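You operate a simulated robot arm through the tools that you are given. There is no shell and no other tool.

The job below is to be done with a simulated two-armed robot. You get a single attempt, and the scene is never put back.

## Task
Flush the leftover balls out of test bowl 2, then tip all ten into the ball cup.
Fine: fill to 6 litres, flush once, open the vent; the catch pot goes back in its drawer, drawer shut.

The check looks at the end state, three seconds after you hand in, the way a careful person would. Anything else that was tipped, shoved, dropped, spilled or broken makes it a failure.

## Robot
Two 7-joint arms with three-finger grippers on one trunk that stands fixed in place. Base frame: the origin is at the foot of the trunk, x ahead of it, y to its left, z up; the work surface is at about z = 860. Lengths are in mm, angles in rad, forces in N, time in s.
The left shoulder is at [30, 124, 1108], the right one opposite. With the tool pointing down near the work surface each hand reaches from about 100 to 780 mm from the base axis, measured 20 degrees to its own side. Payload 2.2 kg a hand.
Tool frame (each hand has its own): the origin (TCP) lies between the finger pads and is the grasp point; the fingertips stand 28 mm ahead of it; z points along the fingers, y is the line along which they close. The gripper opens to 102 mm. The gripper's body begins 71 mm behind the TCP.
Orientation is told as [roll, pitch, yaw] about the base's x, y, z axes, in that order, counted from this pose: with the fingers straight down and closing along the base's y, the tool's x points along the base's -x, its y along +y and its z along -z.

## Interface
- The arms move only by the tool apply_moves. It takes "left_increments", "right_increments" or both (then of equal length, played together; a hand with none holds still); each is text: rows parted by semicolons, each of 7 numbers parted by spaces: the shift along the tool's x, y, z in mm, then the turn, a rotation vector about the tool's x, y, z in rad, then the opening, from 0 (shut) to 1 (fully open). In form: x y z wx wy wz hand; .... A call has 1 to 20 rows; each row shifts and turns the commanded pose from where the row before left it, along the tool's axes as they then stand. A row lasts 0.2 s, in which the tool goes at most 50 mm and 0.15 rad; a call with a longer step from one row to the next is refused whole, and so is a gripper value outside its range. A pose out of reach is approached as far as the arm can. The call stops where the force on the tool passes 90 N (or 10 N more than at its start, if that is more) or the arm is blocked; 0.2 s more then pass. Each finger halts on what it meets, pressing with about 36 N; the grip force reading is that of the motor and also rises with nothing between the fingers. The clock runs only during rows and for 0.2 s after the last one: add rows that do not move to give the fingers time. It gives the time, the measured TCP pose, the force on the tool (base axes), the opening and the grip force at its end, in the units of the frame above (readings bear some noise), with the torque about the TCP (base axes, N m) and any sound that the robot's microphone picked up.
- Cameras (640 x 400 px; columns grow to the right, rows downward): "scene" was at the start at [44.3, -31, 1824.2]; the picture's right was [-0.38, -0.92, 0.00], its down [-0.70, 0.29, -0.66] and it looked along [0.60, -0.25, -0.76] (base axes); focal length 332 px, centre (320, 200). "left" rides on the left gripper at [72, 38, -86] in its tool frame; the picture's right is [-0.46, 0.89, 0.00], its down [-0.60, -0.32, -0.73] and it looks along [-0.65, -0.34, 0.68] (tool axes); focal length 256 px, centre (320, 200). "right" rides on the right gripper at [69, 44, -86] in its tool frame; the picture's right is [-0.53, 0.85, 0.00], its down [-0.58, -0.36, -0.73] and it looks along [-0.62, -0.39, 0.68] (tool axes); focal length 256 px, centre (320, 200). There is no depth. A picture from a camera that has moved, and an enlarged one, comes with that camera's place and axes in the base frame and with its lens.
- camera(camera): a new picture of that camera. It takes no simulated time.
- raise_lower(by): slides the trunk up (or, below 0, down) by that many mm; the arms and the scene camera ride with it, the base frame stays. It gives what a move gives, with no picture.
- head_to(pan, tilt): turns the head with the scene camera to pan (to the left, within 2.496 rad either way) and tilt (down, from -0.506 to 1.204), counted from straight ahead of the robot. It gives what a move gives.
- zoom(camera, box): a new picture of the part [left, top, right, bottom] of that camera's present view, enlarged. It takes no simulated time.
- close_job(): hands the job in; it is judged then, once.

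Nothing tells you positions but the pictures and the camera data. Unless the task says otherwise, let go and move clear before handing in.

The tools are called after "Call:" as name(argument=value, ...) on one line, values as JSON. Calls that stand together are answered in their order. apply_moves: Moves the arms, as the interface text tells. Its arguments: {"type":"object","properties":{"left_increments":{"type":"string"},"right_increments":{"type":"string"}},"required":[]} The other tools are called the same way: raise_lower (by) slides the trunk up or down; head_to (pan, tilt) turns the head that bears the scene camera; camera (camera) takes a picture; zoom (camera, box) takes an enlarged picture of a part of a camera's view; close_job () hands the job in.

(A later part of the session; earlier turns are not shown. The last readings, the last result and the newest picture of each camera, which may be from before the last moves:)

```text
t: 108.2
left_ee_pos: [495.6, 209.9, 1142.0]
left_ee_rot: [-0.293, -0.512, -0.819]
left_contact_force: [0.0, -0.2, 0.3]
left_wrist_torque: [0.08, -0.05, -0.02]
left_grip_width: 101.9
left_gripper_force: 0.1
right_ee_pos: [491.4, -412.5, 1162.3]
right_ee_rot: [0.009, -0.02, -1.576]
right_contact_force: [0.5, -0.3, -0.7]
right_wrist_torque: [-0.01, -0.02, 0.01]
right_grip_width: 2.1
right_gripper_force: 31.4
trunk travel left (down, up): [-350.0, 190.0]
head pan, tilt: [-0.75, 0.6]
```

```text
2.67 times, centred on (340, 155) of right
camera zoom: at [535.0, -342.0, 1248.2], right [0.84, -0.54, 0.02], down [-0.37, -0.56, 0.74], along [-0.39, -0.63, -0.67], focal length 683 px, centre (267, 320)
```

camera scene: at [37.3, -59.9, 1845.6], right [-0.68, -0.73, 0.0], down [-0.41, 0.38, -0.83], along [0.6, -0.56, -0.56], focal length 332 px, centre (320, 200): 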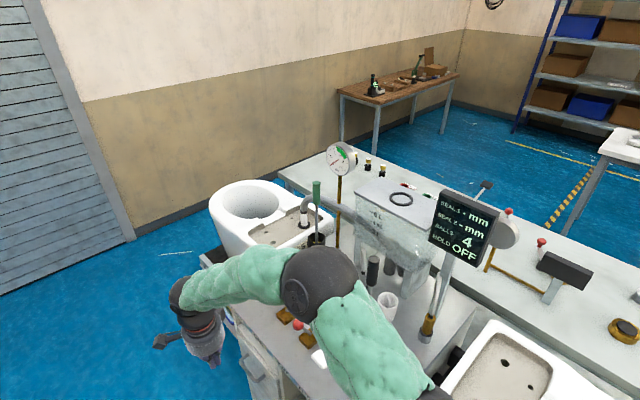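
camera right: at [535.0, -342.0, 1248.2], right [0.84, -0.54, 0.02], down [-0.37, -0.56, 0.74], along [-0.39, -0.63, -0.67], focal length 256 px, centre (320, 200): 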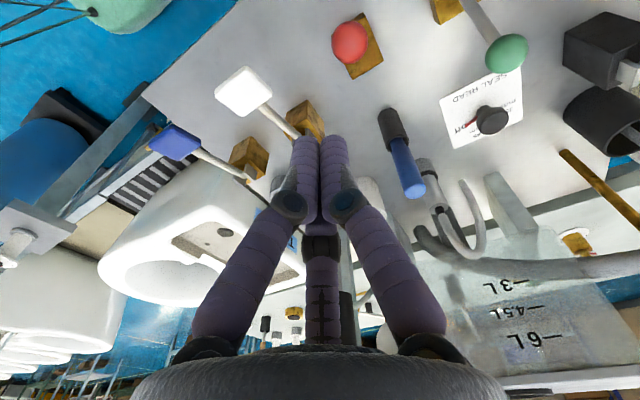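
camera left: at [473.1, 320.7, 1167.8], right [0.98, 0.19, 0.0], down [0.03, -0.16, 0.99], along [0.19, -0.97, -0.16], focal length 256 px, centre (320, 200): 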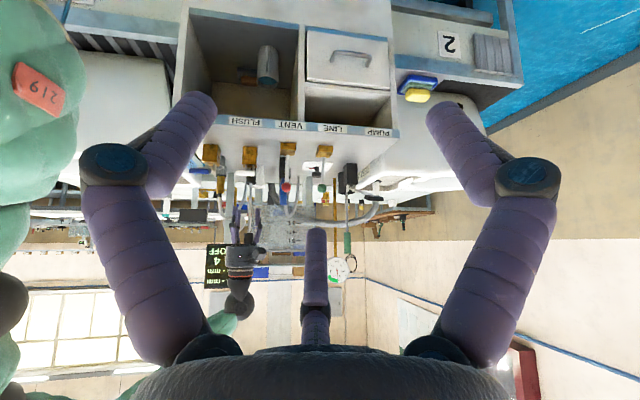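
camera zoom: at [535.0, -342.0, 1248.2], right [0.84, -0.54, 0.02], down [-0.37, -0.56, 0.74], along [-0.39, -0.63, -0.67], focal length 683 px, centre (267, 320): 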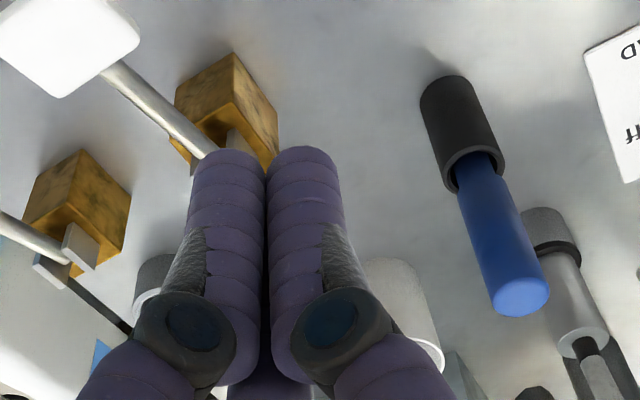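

Fingers hide the cups. Rotate back to yaw 0, open up, and view from the near side.

Call:
apply_moves(right_increments="0 0 0 0 0 -0.1433 0;0 0 0 0 0 -0.1433 0.3;0 0 0 0 0 -0.1433 0.6;0 0 0 0 0 -0.1433 1;0 0 0 0 0 -0.1433 1;0 0 0 0 0 -0.1433 1;0 0 0 0 0 -0.1433 1;0 0 0 0 0 -0.1433 1;0 0 0 0 0 -0.1433 1;0 0 0 0 0 -0.1433 1;0 0 0 0 0 -0.1433 1;40 -16 2 0 0 0 1;40 -16 2 0 0 0 1;40 -16 2 0 0 0 1;40 -16 2 0 0 0 1;40 -16 2 0 0 0 1")

Call:
camera(camera="right")

Call:
zoom(camera="right", box=[180, 40, 460, 230])

```text
t: 111.6
left_ee_pos: [493.6, 210.3, 1141.2]
left_ee_rot: [-0.296, -0.513, -0.819]
left_contact_force: [0.7, 0.6, -0.4]
left_wrist_torque: [0.0, -0.04, 0.01]
left_grip_width: 101.9
left_gripper_force: 0.0
right_ee_pos: [291.5, -488.7, 1152.0]
right_ee_rot: [-0.02, -0.01, 0.0]
right_contact_force: [-0.3, -0.3, 0.6]
right_wrist_torque: [0.01, -0.03, 0.02]
right_grip_width: 101.8
right_gripper_force: 0.1
trunk travel left (down, up): [-350.0, 190.0]
head pan, tilt: [-0.75, 0.6]
```

```text
taken
camera right: at [222.9, -444.0, 1238.4], right [0.53, 0.85, -0.01], down [0.57, -0.35, 0.74], along [0.62, -0.4, -0.67], focal length 256 px, centre (320, 200)
```

right: 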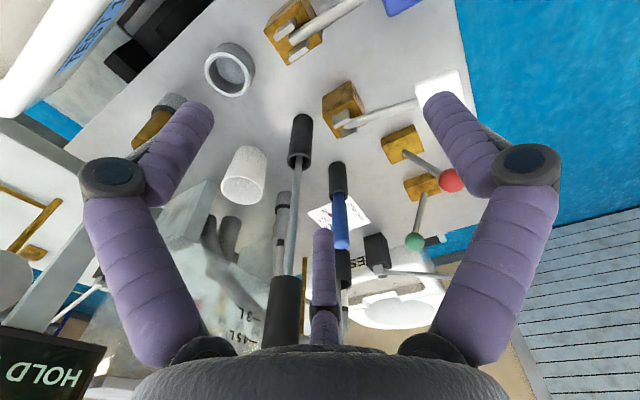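

```text
2.11 times, centred on (320, 135) of right
camera zoom: at [222.9, -444.0, 1238.4], right [0.53, 0.85, -0.01], down [0.57, -0.35, 0.74], along [0.62, -0.4, -0.67], focal length 539 px, centre (320, 337)
```

zoom: 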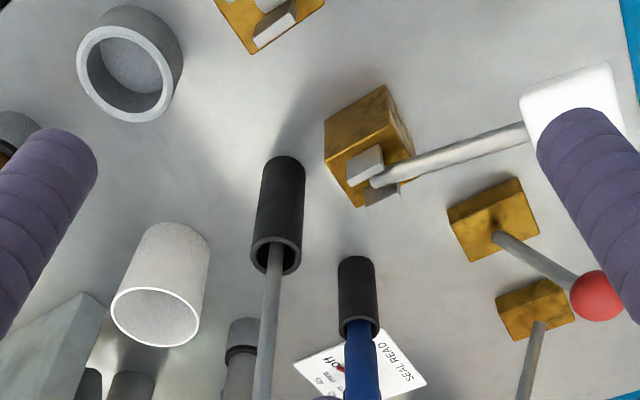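

Call:
zoom(camera="right", box=[190, 30, 280, 110])

Call:
zoom(camera="right", box=[200, 130, 290, 220])

Call:
zoom(camera="left", box=[200, 140, 280, 200])

Call:
head_to(pan=-0.95, tilt=0.75)

Call:
camera(camera="scene")

```text
5.00 times, centred on (235, 70) of right
camera zoom: at [222.9, -444.0, 1238.4], right [0.53, 0.85, -0.01], down [0.57, -0.35, 0.74], along [0.62, -0.4, -0.67], focal length 1280 px, centre (745, 850)
```

zoom: 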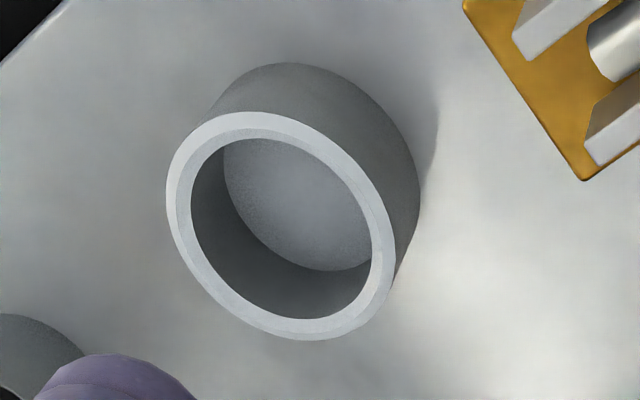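

```text
4.44 times, centred on (245, 175) of right
camera zoom: at [222.9, -444.0, 1238.4], right [0.53, 0.85, -0.01], down [0.57, -0.35, 0.74], along [0.62, -0.4, -0.67], focal length 1138 px, centre (653, 311)
```

zoom: 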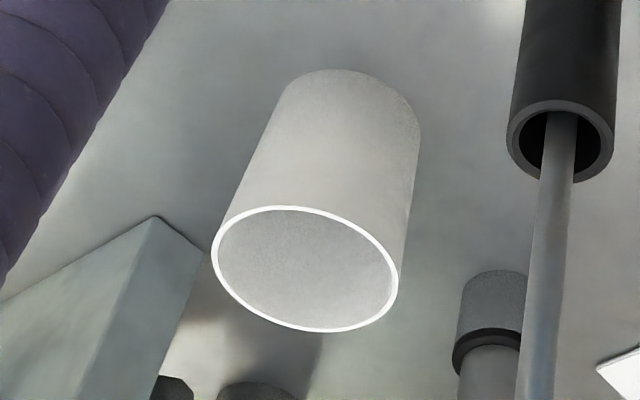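

```text
6.67 times, centred on (240, 170) of left
camera zoom: at [471.5, 323.4, 1168.3], right [0.98, 0.19, 0.0], down [0.03, -0.16, 0.99], along [0.19, -0.97, -0.16], focal length 1707 px, centre (853, 400)
```

zoom: 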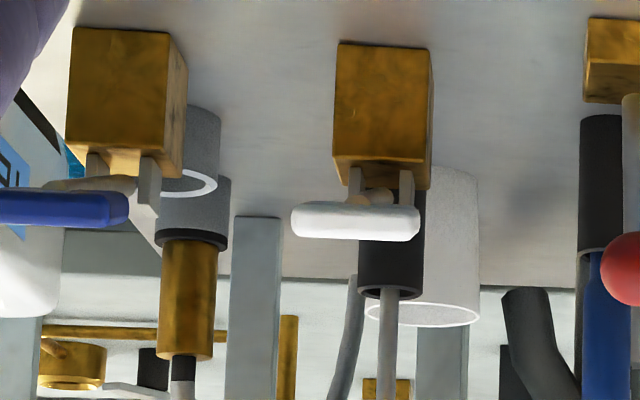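

```text
t: 112.4
left_ee_pos: [493.7, 210.4, 1141.0]
left_ee_rot: [-0.295, -0.515, -0.818]
left_contact_force: [-0.4, 0.6, 0.3]
left_wrist_torque: [0.0, 0.0, 0.0]
left_grip_width: 102.1
left_gripper_force: 0.0
right_ee_pos: [294.4, -489.6, 1153.0]
right_ee_rot: [-0.019, -0.009, 0.0]
right_contact_force: [-0.1, 0.5, -0.2]
right_wrist_torque: [-0.01, -0.01, 0.01]
right_grip_width: 102.3
right_gripper_force: 0.2
trunk travel left (down, up): [-350.0, 190.0]
head pan, tilt: [-0.949, 0.75]
```

```text
taken
camera scene: at [20.9, -68.3, 1832.7], right [-0.81, -0.58, 0.0], down [-0.4, 0.55, -0.73], along [0.43, -0.59, -0.68], focal length 332 px, centre (320, 200)
```

scene: 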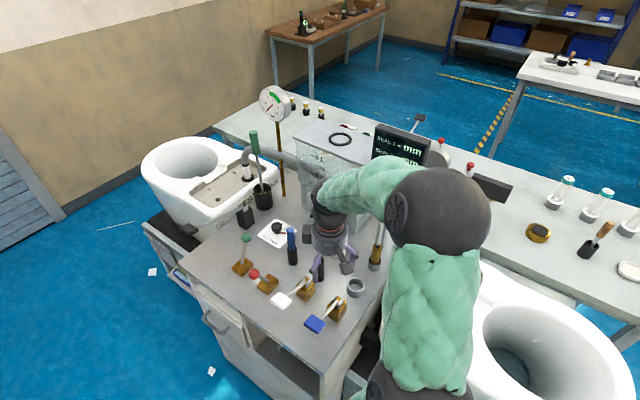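

The grey one is a low thick-walled socket like the other grey hose sockets; the thin-walled white one is a real cup – I take it as the ball cup (rim centre ≈ (411, -723, 942)). I'll clear the arm and study the surroundings of the white cup from above.

Call:
apply_moves(right_increments="0 40 -10 0 0 0 1;0 40 -10 0 0 0 1;0 40 -10 0 0 0 1;0 40 0 0 0 0 1;0 40 0 0 0 0 1;0 40 0 0 0 0 1;0 40 0 0 0 0 1;-30 30 0 0 0 0 1;-30 30 0 0 0 0 1")

Call:
camera(camera="scene")

Call:
zoom(camera="scene", box=[260, 180, 420, 300])

Call:
zoom(camera="left", box=[200, 130, 340, 230])

```text
t: 114.4
left_ee_pos: [496.4, 210.1, 1140.0]
left_ee_rot: [-0.297, -0.514, -0.819]
left_contact_force: [0.5, 0.1, 0.5]
left_wrist_torque: [-0.06, 0.02, 0.0]
left_grip_width: 102.0
left_gripper_force: 0.1
right_ee_pos: [355.2, -149.7, 1173.7]
right_ee_rot: [-0.021, -0.008, 0.0]
right_contact_force: [1.1, 0.5, 0.2]
right_wrist_torque: [-0.01, 0.02, -0.01]
right_grip_width: 102.3
right_gripper_force: 0.2
trunk travel left (down, up): [-350.0, 190.0]
head pan, tilt: [-0.949, 0.75]
```

```text
taken
camera scene: at [22.0, -67.1, 1832.7], right [-0.81, -0.58, 0.0], down [-0.4, 0.55, -0.73], along [0.42, -0.6, -0.68], focal length 332 px, centre (320, 200)
```

scene: 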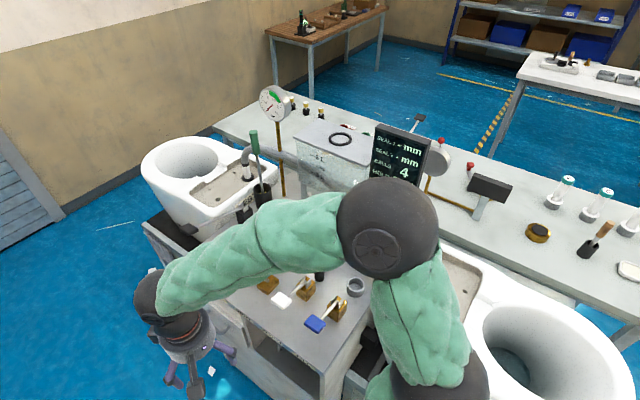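

```text
3.33 times, centred on (340, 240) of scene
camera zoom: at [22.0, -67.1, 1832.7], right [-0.81, -0.58, 0.0], down [-0.4, 0.55, -0.73], along [0.42, -0.6, -0.68], focal length 1106 px, centre (253, 67)
```

zoom: 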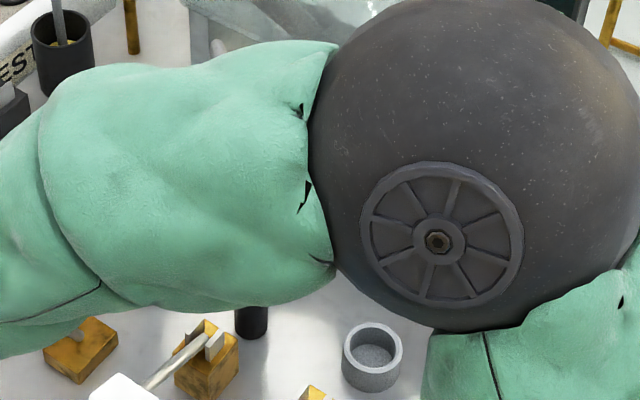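

```text
4.00 times, centred on (270, 180) of left
camera zoom: at [473.4, 323.9, 1167.2], right [0.98, 0.19, 0.0], down [0.03, -0.16, 0.99], along [0.19, -0.97, -0.16], focal length 1024 px, centre (520, 280)
```

zoom: 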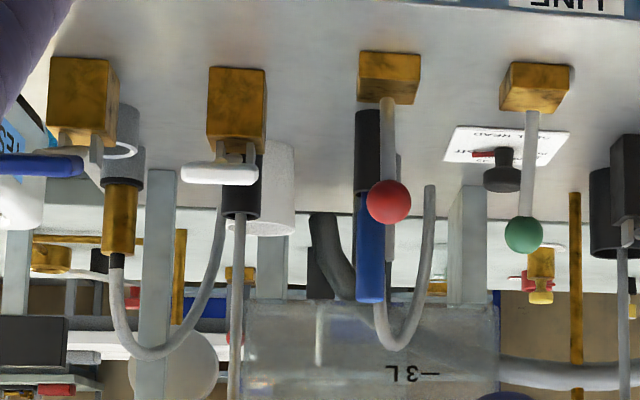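

The white cup stands at ≈(404, -714), rim z≈949. Next, fetch the pot. Move the left arm further aside, then set the right hand for the drawer handle again (fingers toward −y).

Call:
apply_moves(left_increments="21 18 -18 0 0 0 1;21 18 -18 0 0 0 1;21 18 -18 0 0 0 1;0 0 0 0 0 0 1;0 0 0 0 0 0 1;0 0 0 0 0 0 1;0 0 0 0 0 0 1;0 0 0 0 0 0 1;0 0 0 0 0 0 1", right_increments="0 0 0 0.1334 0 0 1;0 0 0 0.1334 0 0 1;0 0 0 0.1334 0 0 1;0 0 0 0.1334 0 0 1;0 0 0 0.1334 0 0 0.8;0 0 0 0.1334 0 0 0.6;0 0 0 0.1334 0 0 0.4;0 0 0 0.1334 0 0 0.35;0 0 0 0.1334 0 0 0.35")

Call:
head_to(pan=-0.5, tilt=0.9)

Call:
raise_lower(by=-300)

Call:
camera(camera="scene")

```text
t: 116.4
left_ee_pos: [495.7, 310.3, 1141.0]
left_ee_rot: [-0.295, -0.513, -0.817]
left_contact_force: [0.0, 0.3, -0.4]
left_wrist_torque: [-0.03, -0.02, -0.03]
left_grip_width: 102.1
left_gripper_force: 0.1
right_ee_pos: [354.9, -149.8, 1175.5]
right_ee_rot: [-1.222, -0.008, 0.0]
right_contact_force: [-1.1, -0.3, 0.0]
right_wrist_torque: [0.01, -0.01, -0.02]
right_grip_width: 35.5
right_gripper_force: 0.1
trunk travel left (down, up): [-350.0, 190.0]
head pan, tilt: [-0.949, 0.75]
```

```text
t: 117.3
left_ee_pos: [496.1, 309.8, 1140.8]
left_ee_rot: [-0.293, -0.513, -0.818]
left_contact_force: [-0.6, 0.3, -1.0]
left_wrist_torque: [0.03, -0.03, -0.03]
left_grip_width: 101.9
left_gripper_force: 0.2
right_ee_pos: [354.2, -149.9, 1175.7]
right_ee_rot: [-1.221, -0.009, 0.0]
right_contact_force: [0.3, 0.2, -0.6]
right_wrist_torque: [-0.01, -0.01, -0.07]
right_grip_width: 35.7
right_gripper_force: 0.0
trunk travel left (down, up): [-350.0, 190.0]
head pan, tilt: [-0.499, 0.901]
```

```text
t: 120.3
left_ee_pos: [495.0, 309.9, 841.5]
left_ee_rot: [-0.295, -0.512, -0.819]
left_contact_force: [-0.4, -1.1, -0.7]
left_wrist_torque: [0.0, 0.01, -0.02]
left_grip_width: 101.8
left_gripper_force: 0.0
right_ee_pos: [353.1, -150.0, 875.9]
right_ee_rot: [-1.219, -0.009, 0.001]
right_contact_force: [0.2, -0.3, 0.5]
right_wrist_torque: [-0.01, 0.01, -0.02]
right_grip_width: 35.9
right_gripper_force: 0.0
trunk travel left (down, up): [-50.0, 490.0]
head pan, tilt: [-0.499, 0.901]
```

```text
taken
camera scene: at [38.5, -36.9, 1520.9], right [-0.48, -0.88, 0.0], down [-0.69, 0.38, -0.62], along [0.55, -0.3, -0.78], focal length 332 px, centre (320, 200)
```

scene: 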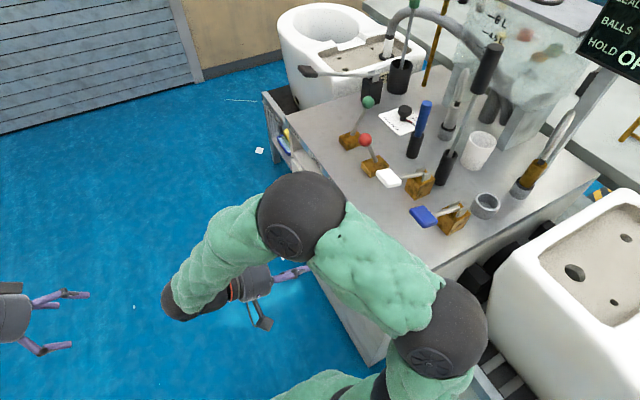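

Call:
apply_moves(right_increments="-38.2 20.7 13.4 0 0 0 0.35;-38.2 20.7 13.4 0 0 0 0.35;-38.2 20.7 13.4 0 0 0 0.35;-38.2 20.7 13.4 0 0 0 0.35;-38.2 20.7 13.4 0 0 0 0.35;-38.2 20.7 13.4 0 0 0 0.35;-38.2 20.7 13.4 0 0 0 0.35;-38.2 20.7 13.4 0 0 0 0.35;-38.2 20.7 13.4 0 0 0 0.35")

Call:
camera(camera="right")

```text
t: 122.3
left_ee_pos: [493.1, 309.1, 842.9]
left_ee_rot: [-0.292, -0.514, -0.819]
left_contact_force: [-0.7, 0.0, 1.1]
left_wrist_torque: [0.02, -0.03, 0.04]
left_grip_width: 101.9
left_gripper_force: 0.1
right_ee_pos: [688.3, -198.7, 656.6]
right_ee_rot: [-1.22, 0.014, 0.007]
right_contact_force: [-8.9, 4.9, -19.6]
right_wrist_torque: [-1.82, -0.25, 0.82]
right_grip_width: 35.4
right_gripper_force: 0.0
right hand out of reach, approached as far as the arm can: row 9
trunk travel left (down, up): [-50.0, 490.0]
head pan, tilt: [-0.499, 0.901]
```

```text
taken
camera right: at [619.2, -102.0, 646.9], right [0.52, 0.29, -0.8], down [0.58, 0.56, 0.59], along [0.62, -0.77, 0.12], focal length 256 px, centre (320, 200)
```

right: 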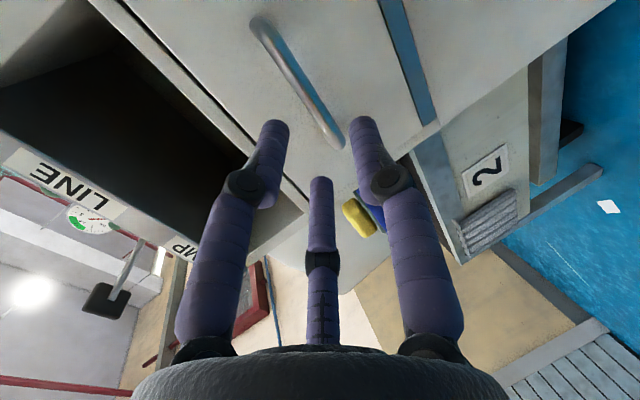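

Call:
apply_moves(right_increments="0 -3.4 24 0 0 0 0.35;0 -3.4 24 0 0 0 0.35;0 -3.4 24 0 0 0 0.35;0 -3.4 24 0 0 0 0.35;0 -3.4 22 0 0 0 0.35")

Call:
camera(camera="right")

```text
t: 123.5
left_ee_pos: [494.0, 310.9, 841.7]
left_ee_rot: [-0.296, -0.514, -0.819]
left_contact_force: [0.5, -0.5, 0.2]
left_wrist_torque: [-0.02, 0.01, -0.04]
left_grip_width: 102.0
left_gripper_force: 0.1
right_ee_pos: [692.9, -317.0, 639.6]
right_ee_rot: [-1.219, -0.008, 0.001]
right_contact_force: [-0.2, 3.6, 1.2]
right_wrist_torque: [-0.07, -0.02, -0.11]
right_grip_width: 35.8
right_gripper_force: 0.2
trunk travel left (down, up): [-50.0, 490.0]
head pan, tilt: [-0.499, 0.901]
```

```text
taken
camera right: at [624.9, -221.4, 628.3], right [0.54, 0.29, -0.79], down [0.57, 0.56, 0.6], along [0.62, -0.77, 0.14], focal length 256 px, centre (320, 200)
```

right: 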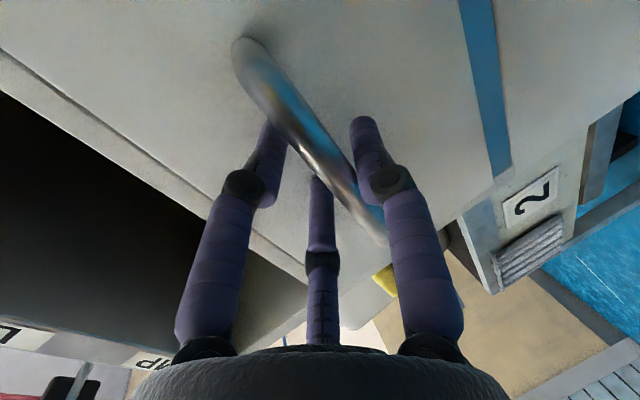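

Call:
apply_moves(right_increments="0 5.6 2 0 0 0 0.35;0 0 0 0 0 0 0;0 0 0 0 0 0 0;0 0 0 0 0 0 0")

Call:
apply_moves(right_increments="0 3.4 -9.4 0 0 0 0;0 6.8 -18.8 0 0 0 0;2 6.8 -18.8 0 0 0 0;3 6.8 -18.8 0 0 0 0;4 6.8 -18.8 0 0 0 0;4 6.8 -18.8 0 0 0 0;4 6.8 -18.8 0 0 0 0;3 6.8 -18.8 0 0 0 0")

Call:
camera(camera="scene")

Call:
zoom(camera="scene", box=[270, 170, 350, 230])

```text
t: 124.5
left_ee_pos: [495.0, 309.3, 841.2]
left_ee_rot: [-0.295, -0.514, -0.82]
left_contact_force: [0.3, -0.1, -0.5]
left_wrist_torque: [-0.01, 0.04, 0.0]
left_grip_width: 101.8
left_gripper_force: 0.0
right_ee_pos: [693.1, -316.3, 631.5]
right_ee_rot: [-1.221, -0.007, 0.001]
right_contact_force: [-1.5, 5.5, -5.1]
right_wrist_torque: [-0.05, -0.01, 0.28]
right_grip_width: 21.0
right_gripper_force: 45.0
trunk travel left (down, up): [-50.0, 490.0]
head pan, tilt: [-0.499, 0.901]
```

```text
t: 126.3
left_ee_pos: [497.7, 309.5, 840.8]
left_ee_rot: [-0.3, -0.512, -0.817]
left_contact_force: [-0.2, -0.5, 0.0]
left_wrist_torque: [-0.04, 0.01, 0.0]
left_grip_width: 102.0
left_gripper_force: 0.1
right_ee_pos: [676.1, -167.5, 633.1]
right_ee_rot: [-1.213, -0.013, 0.006]
right_contact_force: [43.5, 3.3, -13.2]
right_wrist_torque: [-0.07, -0.09, -0.02]
right_grip_width: 21.6
right_gripper_force: 45.2
trunk travel left (down, up): [-50.0, 490.0]
head pan, tilt: [-0.499, 0.901]
```

```text
taken
camera scene: at [43.4, -36.9, 1520.7], right [-0.48, -0.88, 0.0], down [-0.69, 0.38, -0.62], along [0.54, -0.3, -0.79], focal length 332 px, centre (320, 200)
```

scene: 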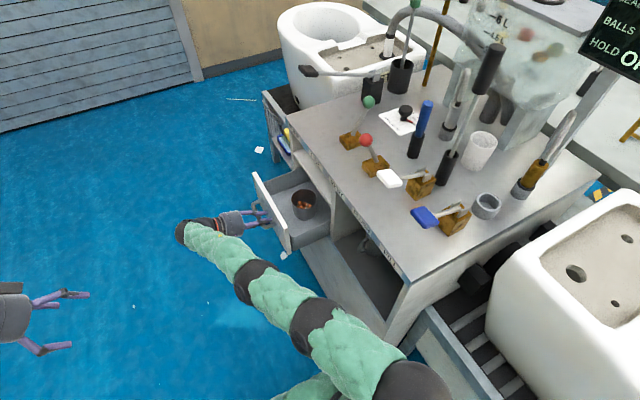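

```text
6.67 times, centred on (310, 200) of scene
camera zoom: at [43.4, -36.9, 1520.7], right [-0.48, -0.88, 0.0], down [-0.69, 0.38, -0.62], along [0.54, -0.3, -0.79], focal length 2212 px, centre (387, 200)
```

zoom: 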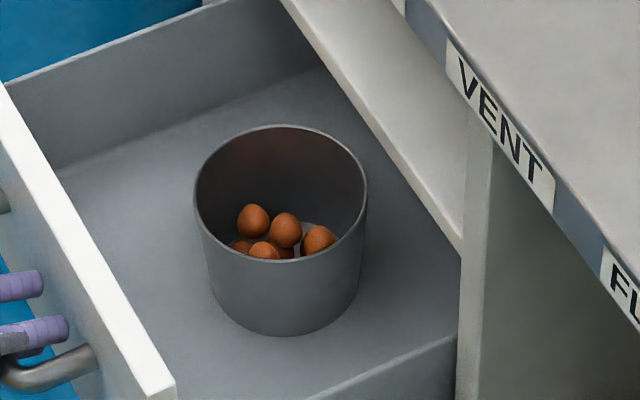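

More balls in the pot now. Release the handle and back the hand off.

Call:
apply_moves(right_increments="0 0 0 0 0 0 0.2;0 0 0 0 0 0 0.35;0 0 0 0 0 0 0.35;5 0 -14 0 0 0 0.35;6 0 -14 0 0 0 0.35;6 0 -14 0 0 0 0.35;8 0 -14 0 0 0 0.35")

Call:
camera(camera="right")

Call:
camera(camera="scene")

```text
t: 127.9
left_ee_pos: [494.6, 309.4, 841.8]
left_ee_rot: [-0.294, -0.513, -0.818]
left_contact_force: [0.2, -0.4, 0.8]
left_wrist_torque: [0.03, -0.02, 0.03]
left_grip_width: 102.2
left_gripper_force: 0.0
right_ee_pos: [645.0, -115.0, 652.1]
right_ee_rot: [-1.219, -0.002, 0.002]
right_contact_force: [-0.4, 1.3, -10.9]
right_wrist_torque: [0.23, 0.01, 0.11]
right_grip_width: 42.7
right_gripper_force: 5.1
trunk travel left (down, up): [-50.0, 490.0]
head pan, tilt: [-0.499, 0.901]
```

```text
taken
camera right: at [577.2, -19.1, 641.2], right [0.54, 0.29, -0.79], down [0.57, 0.56, 0.6], along [0.62, -0.77, 0.13], focal length 256 px, centre (320, 200)
```

right: 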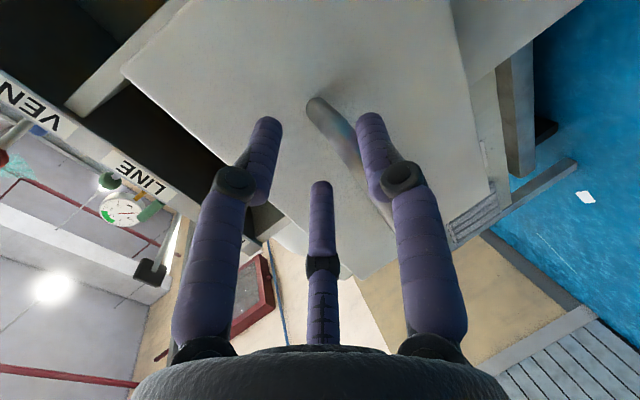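

```text
taken
camera scene: at [39.4, -36.8, 1520.7], right [-0.48, -0.88, 0.0], down [-0.69, 0.38, -0.62], along [0.54, -0.3, -0.78], focal length 332 px, centre (320, 200)
```

scene: 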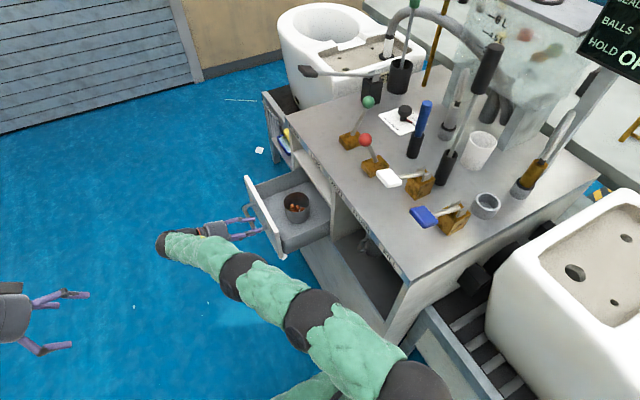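

The lower finger is still catching the handle's end, and the drawer followed a bit. Shift slightly and continue backing off.

Call:
apply_moves(right_increments="-6 0 0 0 0 0 0.6;0 0 0 0 0 0 0.6;0 0 -12 0 0 0 0.6;4 0 -14 0 0 0 0.6;6 0 -14 0 0 0 0.6")

Call:
camera(camera="right")

Call:
zoom(camera="scene", box=[150, 130, 390, 280])

```text
t: 129.1
left_ee_pos: [495.0, 310.2, 841.6]
left_ee_rot: [-0.295, -0.511, -0.819]
left_contact_force: [0.3, -0.1, 0.9]
left_wrist_torque: [0.0, -0.01, -0.05]
left_grip_width: 101.9
left_gripper_force: 0.0
right_ee_pos: [643.8, -77.1, 667.9]
right_ee_rot: [-1.221, -0.008, 0.0]
right_contact_force: [-0.1, 0.0, 0.0]
right_wrist_torque: [-0.04, 0.0, 0.01]
right_grip_width: 61.2
right_gripper_force: 0.0
trunk travel left (down, up): [-50.0, 490.0]
head pan, tilt: [-0.499, 0.901]
```

```text
taken
camera right: at [575.2, 19.1, 657.7], right [0.54, 0.29, -0.79], down [0.57, 0.56, 0.6], along [0.62, -0.77, 0.14], focal length 256 px, centre (320, 200)
```

right: 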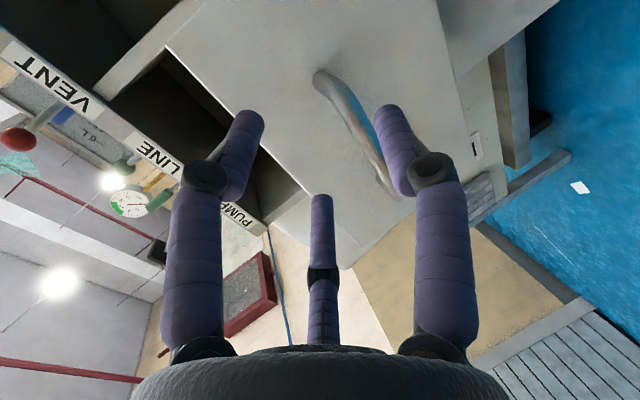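

```text
2.67 times, centred on (270, 205) of scene
camera zoom: at [38.6, -36.8, 1520.8], right [-0.48, -0.88, 0.0], down [-0.69, 0.38, -0.62], along [0.55, -0.3, -0.78], focal length 885 px, centre (453, 187)
```

zoom: 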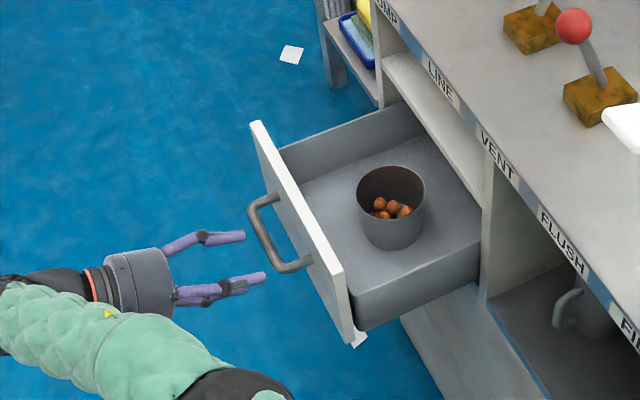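

Free of the handle; the drawer is now further open. Raise the hand and turn it vertical to look into the drawer from above.

Call:
apply_moves(right_increments="0 -40 -15 0 0 0 0.6;0 -40 -15 0 0 0 0.6;0 -40 -15 0 0 0 0.6;0 -40 -15 0 0 0 1;0 0 0 -0.1356 0 0 1;0 0 0 -0.1356 0 0 1;0 0 0 -0.1356 0 0 1;0 0 0 -0.1356 0 0 1;0 0 0 -0.1356 0 0 1;0 0 0 -0.1356 0 0 1;0 0 0 -0.1356 0 0 1;0 0 0 -0.1356 0 0 1;0 0 0 -0.1356 0 0 1")

Call:
camera(camera="right")

Call:
camera(camera="scene")

```text
t: 131.9
left_ee_pos: [495.9, 309.2, 840.9]
left_ee_rot: [-0.295, -0.512, -0.82]
left_contact_force: [0.7, 0.4, -1.1]
left_wrist_torque: [-0.04, 0.03, 0.01]
left_grip_width: 102.0
left_gripper_force: 0.1
right_ee_pos: [642.5, -78.9, 838.4]
right_ee_rot: [0.002, -0.008, 0.0]
right_contact_force: [0.4, -0.6, -0.2]
right_wrist_torque: [-0.03, -0.04, -0.01]
right_grip_width: 102.3
right_gripper_force: 0.0
trunk travel left (down, up): [-50.0, 490.0]
head pan, tilt: [-0.499, 0.901]
```

```text
taken
camera right: at [572.3, -33.4, 925.6], right [0.53, 0.85, 0.01], down [0.57, -0.37, 0.74], along [0.62, -0.39, -0.68], focal length 256 px, centre (320, 200)
```

right: 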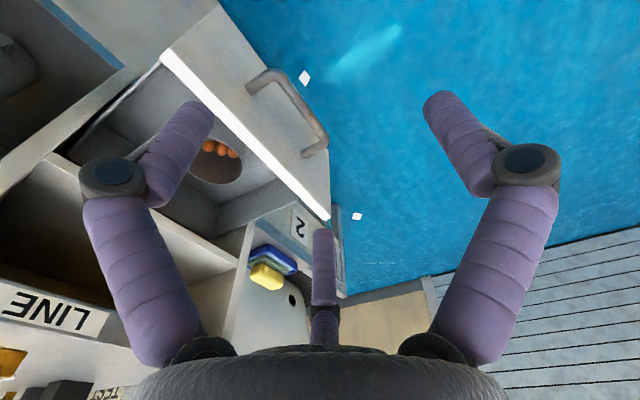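

```text
taken
camera scene: at [38.7, -37.3, 1520.8], right [-0.48, -0.88, 0.0], down [-0.69, 0.38, -0.62], along [0.55, -0.3, -0.78], focal length 332 px, centre (320, 200)
```

scene: 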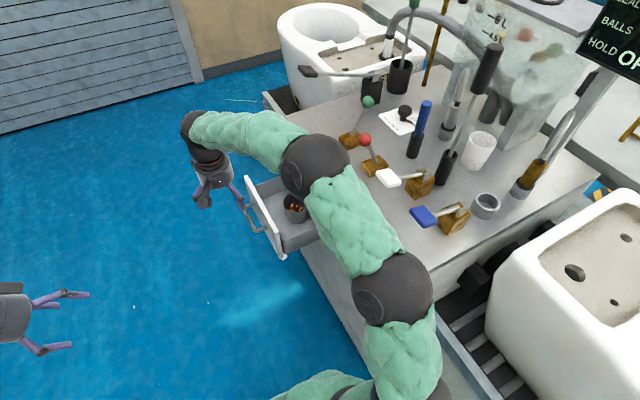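

Panel top edge runs along y≈-180 (x 568–816); pot centre ≈(697, -303). I'll put closed fingers just behind the front panel and draw the drawer out further.

Call:
apply_moves(right_increments="-12.5 -34.5 14.5 0 0 0 0.5;-12.5 -34.5 14.5 0 0 0 0;-12.5 -34.5 14.5 0 0 0 0;-12.5 -34.5 14.5 0 0 0 0;0 0 20 0 0 0 0;0 0 0 0 0 0 0")

Call:
camera(camera="right")

Call:
zoom(camera="scene", box=[200, 130, 360, 280])

```text
t: 133.3
left_ee_pos: [496.3, 310.4, 841.8]
left_ee_rot: [-0.295, -0.514, -0.819]
left_contact_force: [0.7, -0.2, -1.1]
left_wrist_torque: [0.01, -0.02, 0.03]
left_grip_width: 102.2
left_gripper_force: 0.1
right_ee_pos: [693.8, -214.0, 759.9]
right_ee_rot: [0.0, -0.008, 0.001]
right_contact_force: [-0.7, 0.5, -0.3]
right_wrist_torque: [-0.02, 0.01, 0.0]
right_grip_width: 1.9
right_gripper_force: 31.8
trunk travel left (down, up): [-50.0, 490.0]
head pan, tilt: [-0.499, 0.901]
```

```text
taken
camera right: at [624.7, -170.7, 846.6], right [0.53, 0.85, 0.01], down [0.57, -0.37, 0.74], along [0.62, -0.39, -0.68], focal length 256 px, centre (320, 200)
```

right: 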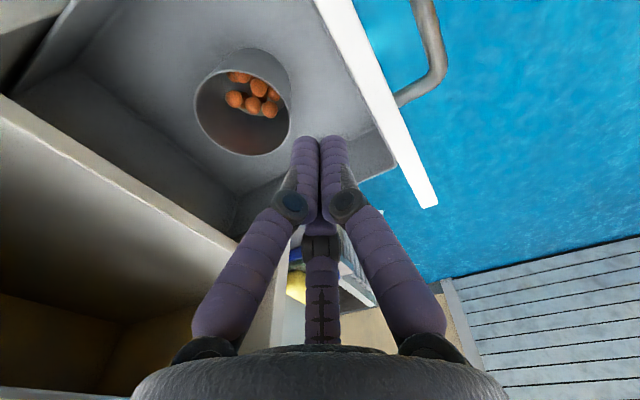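

```text
2.67 times, centred on (280, 205) of scene
camera zoom: at [38.7, -36.9, 1520.8], right [-0.48, -0.88, 0.0], down [-0.69, 0.38, -0.62], along [0.55, -0.3, -0.78], focal length 885 px, centre (427, 187)
```

zoom: 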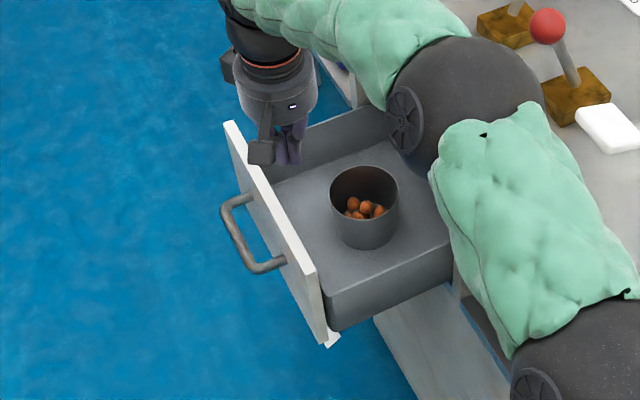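

Call:
apply_moves(right_increments="0 0 28 0 0 0 0;0 0 28 0 0 0 0;0 0 26 0 0 0 0")

Call:
camera(camera="right")

```text
t: 134.1
left_ee_pos: [496.4, 310.6, 840.5]
left_ee_rot: [-0.296, -0.515, -0.819]
left_contact_force: [0.0, 0.4, 0.7]
left_wrist_torque: [-0.01, 0.01, 0.0]
left_grip_width: 102.3
left_gripper_force: 0.1
right_ee_pos: [693.4, -215.0, 679.1]
right_ee_rot: [0.001, -0.011, 0.0]
right_contact_force: [-0.8, 0.2, -0.6]
right_wrist_torque: [0.03, -0.03, 0.02]
right_grip_width: 1.9
right_gripper_force: 32.0
trunk travel left (down, up): [-50.0, 490.0]
head pan, tilt: [-0.499, 0.901]
```

```text
taken
camera right: at [623.8, -170.8, 765.3], right [0.53, 0.85, 0.01], down [0.57, -0.36, 0.74], along [0.62, -0.39, -0.68], focal length 256 px, centre (320, 200)
```

right: 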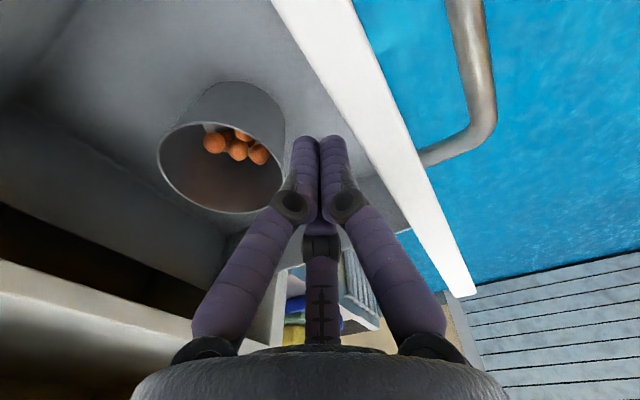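

Fingers are inside the drawer behind the panel. Draw it out toward +y.

Call:
apply_moves(right_increments="0 8 0 0 0 0 0;0 8 0 0 0 0 0;0 8 0 0 0 0 0;0 10 0 0 0 0 0;0 12 0 0 0 0 0;0 12 0 0 0 0 0;0 12 0 0 0 0 0;0 12 0 0 0 0 0;0 12 0 0 0 0 0;0 8 0 0 0 0 0")

Call:
zoom(camera="scene", box=[200, 130, 360, 280])

Call:
camera(camera="right")

```text
t: 136.4
left_ee_pos: [492.4, 314.0, 841.9]
left_ee_rot: [-0.293, -0.512, -0.815]
left_contact_force: [0.6, -0.4, 0.4]
left_wrist_torque: [-0.02, 0.01, -0.01]
left_grip_width: 101.9
left_gripper_force: 0.0
right_ee_pos: [692.0, -132.1, 681.4]
right_ee_rot: [-0.026, -0.001, -0.01]
right_contact_force: [-25.2, -61.8, 6.9]
right_wrist_torque: [1.0, -0.35, 0.44]
right_grip_width: 1.7
right_gripper_force: 31.5
trunk travel left (down, up): [-50.0, 490.0]
head pan, tilt: [-0.499, 0.901]
stopped in row 10 (right hand): the force on the tool passed its limit at 93 N (the readings are from after the stop); the commanded pose is now the measured one
```

```text
2.67 times, centred on (280, 205) of scene
camera zoom: at [35.3, -40.0, 1520.8], right [-0.48, -0.88, 0.0], down [-0.69, 0.38, -0.62], along [0.55, -0.3, -0.78], focal length 885 px, centre (427, 187)
```

zoom: 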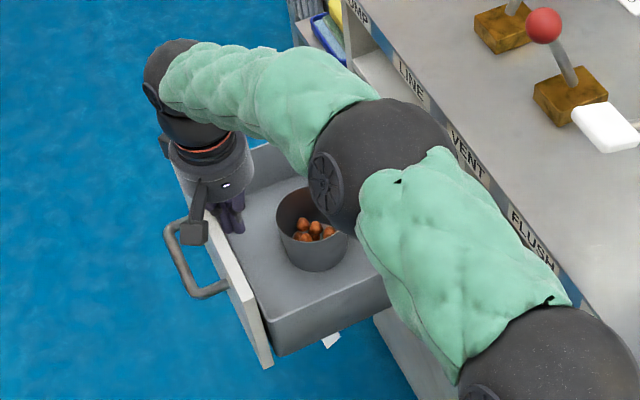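

```text
taken
camera right: at [625.0, -86.2, 766.8], right [0.54, 0.84, -0.02], down [0.57, -0.35, 0.74], along [0.61, -0.41, -0.67], focal length 256 px, centre (320, 200)
```

right: 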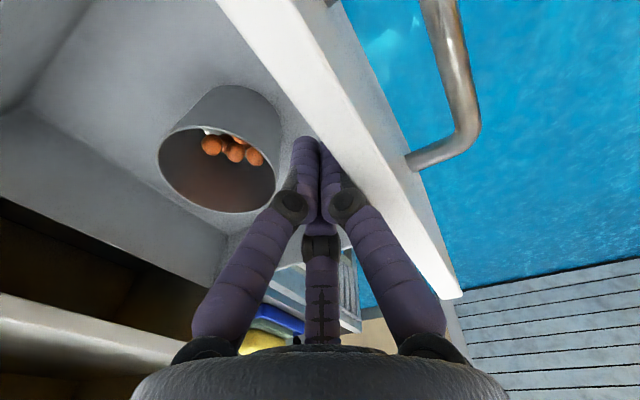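

The drawer is fully out against its stop (pot rim ≈(686, -225, 616)). Lift out, open the hand, and hover over the pot.

Call:
apply_moves(right_increments="0 -10 0 0 0 0 0;0 -4 -20 0.026 0 0 0;0 0 -30 0 0 0 0;0 0 -30 0 0 0 0.4;0 -26 -20 0 0 0 0.8;2 -26 0 0 0 0 1;2 -26 0 0 0 0 1;0 0 0 0 0 0 1")

Call:
camera(camera="right")

Call:
zoom(camera="scene", box=[200, 130, 360, 280])

```text
t: 138.2
left_ee_pos: [494.0, 314.6, 840.7]
left_ee_rot: [-0.295, -0.513, -0.812]
left_contact_force: [0.4, -0.4, -0.9]
left_wrist_torque: [-0.02, 0.02, -0.03]
left_grip_width: 102.1
left_gripper_force: 0.1
right_ee_pos: [690.0, -212.8, 784.3]
right_ee_rot: [-0.041, -0.006, -0.006]
right_contact_force: [0.0, 0.3, -0.3]
right_wrist_torque: [-0.02, 0.0, 0.01]
right_grip_width: 101.9
right_gripper_force: 0.1
trunk travel left (down, up): [-50.0, 490.0]
head pan, tilt: [-0.499, 0.901]
```

```text
taken
camera right: at [621.6, -164.2, 868.5], right [0.54, 0.84, -0.03], down [0.57, -0.34, 0.75], along [0.62, -0.42, -0.66], focal length 256 px, centre (320, 200)
```

right: 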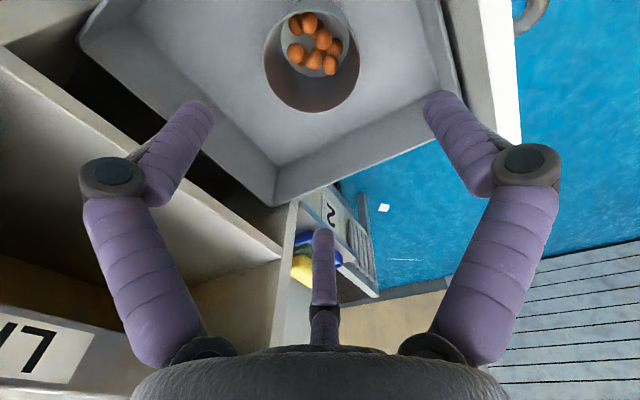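

```text
2.67 times, centred on (280, 205) of scene
camera zoom: at [38.7, -37.0, 1520.8], right [-0.48, -0.88, 0.0], down [-0.69, 0.38, -0.62], along [0.55, -0.3, -0.78], focal length 885 px, centre (427, 187)
```

zoom: 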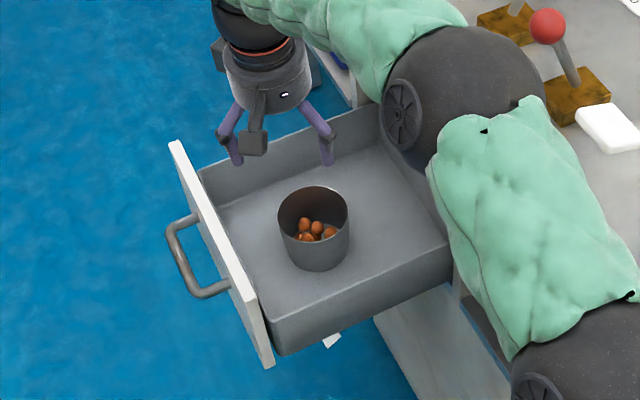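

Call:
apply_moves(right_increments="0 0 0 -0.041 0.006 0 1")

Call:
zoom(camera="right", box=[250, 0, 370, 120])

Call:
camera(camera="right")

```text
t: 138.6
left_ee_pos: [494.2, 312.8, 841.3]
left_ee_rot: [-0.296, -0.514, -0.813]
left_contact_force: [-0.4, 0.6, 0.0]
left_wrist_torque: [0.03, -0.01, -0.02]
left_grip_width: 102.0
left_gripper_force: 0.0
right_ee_pos: [690.8, -211.3, 783.1]
right_ee_rot: [0.0, -0.001, -0.005]
right_contact_force: [0.3, 0.1, -0.7]
right_wrist_torque: [0.0, -0.02, 0.01]
right_grip_width: 102.0
right_gripper_force: 0.0
trunk travel left (down, up): [-50.0, 490.0]
head pan, tilt: [-0.499, 0.901]
```

```text
3.33 times, centred on (310, 60) of right
camera zoom: at [622.0, -167.4, 870.3], right [0.54, 0.84, 0.0], down [0.57, -0.37, 0.73], along [0.62, -0.39, -0.68], focal length 853 px, centre (353, 667)
```

zoom: 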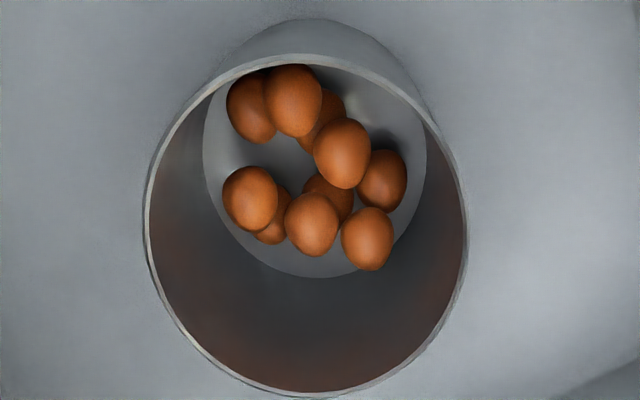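

```text
taken
camera right: at [622.0, -167.4, 870.3], right [0.54, 0.84, 0.0], down [0.57, -0.37, 0.73], along [0.62, -0.39, -0.68], focal length 256 px, centre (320, 200)
```

right: 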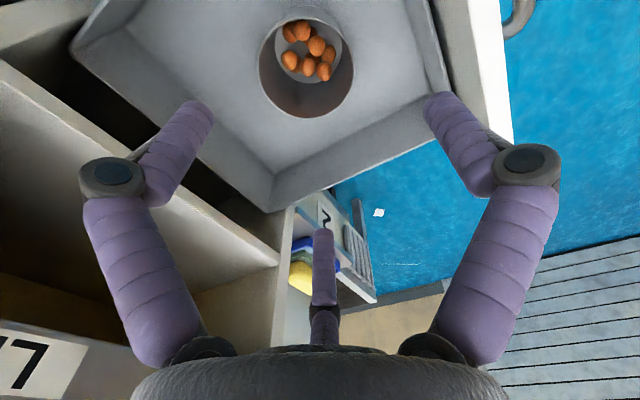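

Ten balls, all in the pot. Pot rim centre ≈(691, -227, 616), about 90 mm wide. Align and descend partway with the hand fully open.

Call:
apply_moves(right_increments="0 -16 0 0 0 0 1;0 0 25 0 0 0 1;0 0 25 0 0 0 1;0 0 25 0 0 0 1;0 0 5 0 0 0 1")

Call:
camera(camera="right")

Call:
zoom(camera="scene", box=[220, 150, 340, 250])

```text
t: 139.8
left_ee_pos: [493.8, 312.7, 842.6]
left_ee_rot: [-0.298, -0.513, -0.812]
left_contact_force: [-0.3, -1.0, 0.7]
left_wrist_torque: [0.05, 0.0, -0.02]
left_grip_width: 101.8
left_gripper_force: 0.0
right_ee_pos: [688.3, -229.0, 704.3]
right_ee_rot: [0.001, -0.001, -0.006]
right_contact_force: [0.1, -1.0, 1.0]
right_wrist_torque: [-0.01, -0.03, 0.0]
right_grip_width: 101.7
right_gripper_force: 0.0
trunk travel left (down, up): [-50.0, 490.0]
head pan, tilt: [-0.499, 0.901]
```

```text
taken
camera right: at [621.1, -184.2, 791.4], right [0.54, 0.84, 0.0], down [0.57, -0.37, 0.73], along [0.62, -0.39, -0.68], focal length 256 px, centre (320, 200)
```

right: 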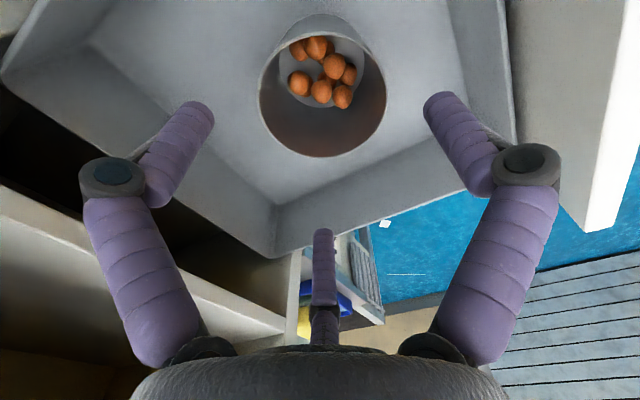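

```text
4.00 times, centred on (280, 200) of scene
camera zoom: at [38.9, -36.9, 1520.8], right [-0.48, -0.88, 0.0], down [-0.69, 0.38, -0.62], along [0.55, -0.3, -0.78], focal length 1327 px, centre (480, 200)
```

zoom: 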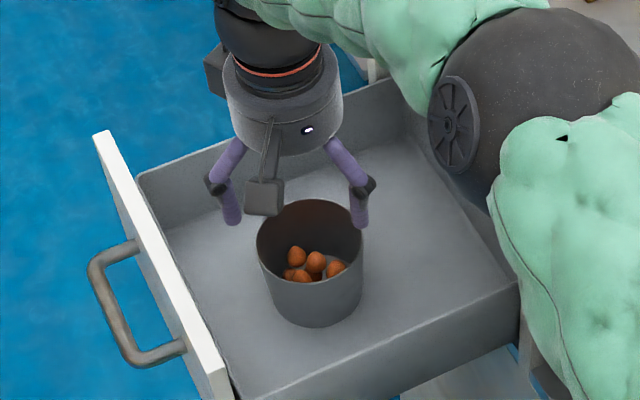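

Pot is ~4 mm toward +y of the hand axis. Correct and descend to straddle the rim.

Call:
apply_moves(right_increments="3 4.5 0 0 0 0 1;0 0 20 0 0 0 1;0 0 20 0 0 0 1")

Call:
camera(camera="right")

Call:
zoom(camera="scene", box=[220, 150, 340, 250])

```text
t: 140.6
left_ee_pos: [493.4, 312.8, 841.3]
left_ee_rot: [-0.295, -0.513, -0.812]
left_contact_force: [-0.4, -1.0, 0.2]
left_wrist_torque: [-0.03, 0.02, 0.01]
left_grip_width: 102.2
left_gripper_force: 0.1
right_ee_pos: [687.4, -223.8, 663.6]
right_ee_rot: [0.001, -0.001, -0.007]
right_contact_force: [0.7, -0.1, 0.3]
right_wrist_torque: [0.01, -0.01, -0.03]
right_grip_width: 101.9
right_gripper_force: 0.1
trunk travel left (down, up): [-50.0, 490.0]
head pan, tilt: [-0.499, 0.901]
```

```text
taken
camera right: at [619.2, -179.4, 750.0], right [0.54, 0.84, 0.0], down [0.57, -0.37, 0.73], along [0.62, -0.39, -0.68], focal length 256 px, centre (320, 200)
```

right: 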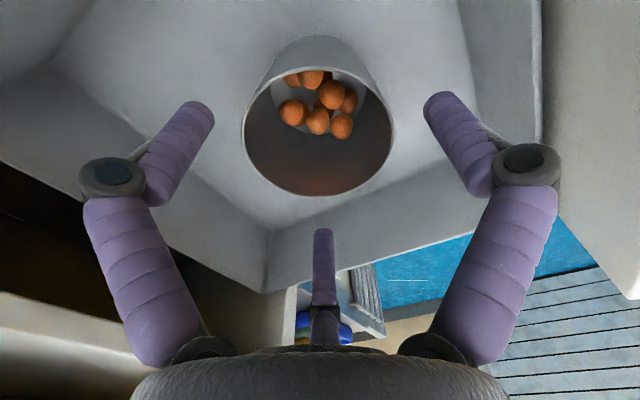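

```text
4.00 times, centred on (280, 200) of scene
camera zoom: at [39.1, -37.1, 1520.8], right [-0.48, -0.88, 0.0], down [-0.69, 0.38, -0.62], along [0.55, -0.3, -0.78], focal length 1327 px, centre (480, 200)
```

zoom: 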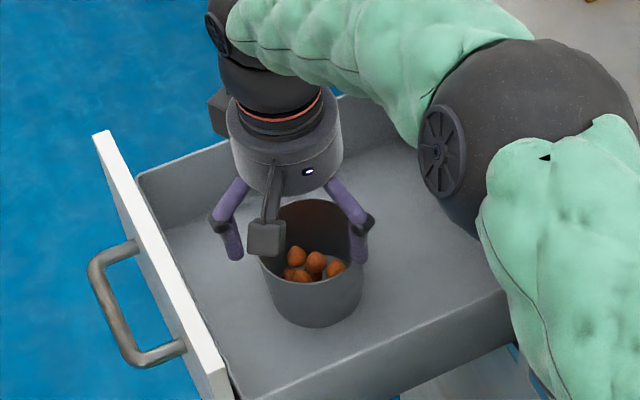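

Important observation: in the wrist image (and the scene view) the fingers actually close along the camera's horizontal, about 32° off the tool's y. The pot is round, and it is centred horizontally in the wrist view, so I can descend around it.

Call:
apply_moves(right_increments="0 0 15 0 0 0 1;0 0 10 0 0 0 1;0 0 8 0 0 0 1")

Call:
camera(camera="right")

Call:
zoom(camera="scene", box=[220, 150, 340, 250])

```text
t: 141.4
left_ee_pos: [493.3, 312.9, 841.9]
left_ee_rot: [-0.296, -0.512, -0.815]
left_contact_force: [0.9, -0.1, 0.0]
left_wrist_torque: [0.01, -0.02, 0.0]
left_grip_width: 102.3
left_gripper_force: 0.0
right_ee_pos: [686.6, -224.6, 632.4]
right_ee_rot: [0.001, -0.003, -0.008]
right_contact_force: [1.1, -0.6, 6.7]
right_wrist_torque: [-0.2, -0.23, -0.03]
right_grip_width: 102.5
right_gripper_force: 0.0
trunk travel left (down, up): [-50.0, 490.0]
head pan, tilt: [-0.499, 0.901]
```

```text
taken
camera right: at [619.1, -179.6, 719.2], right [0.54, 0.84, 0.0], down [0.57, -0.37, 0.73], along [0.62, -0.4, -0.68], focal length 256 px, centre (320, 200)
```

right: 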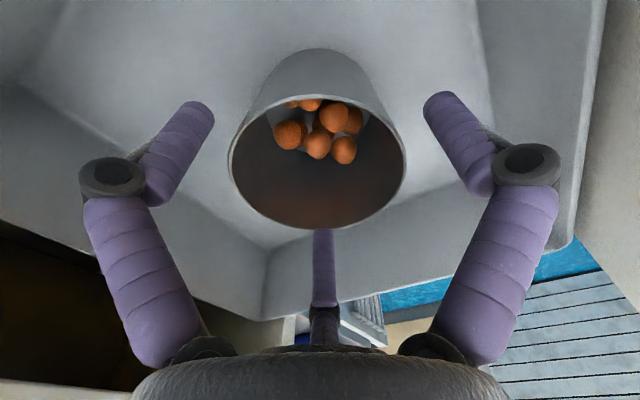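

```text
4.00 times, centred on (280, 200) of scene
camera zoom: at [38.1, -36.8, 1520.9], right [-0.48, -0.88, 0.0], down [-0.69, 0.38, -0.62], along [0.55, -0.3, -0.78], focal length 1327 px, centre (480, 200)
```

zoom: 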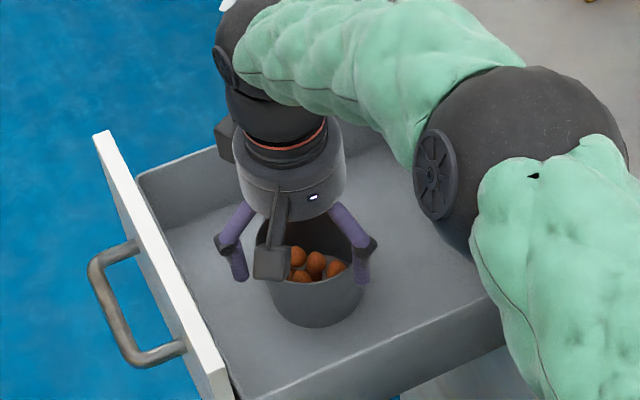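

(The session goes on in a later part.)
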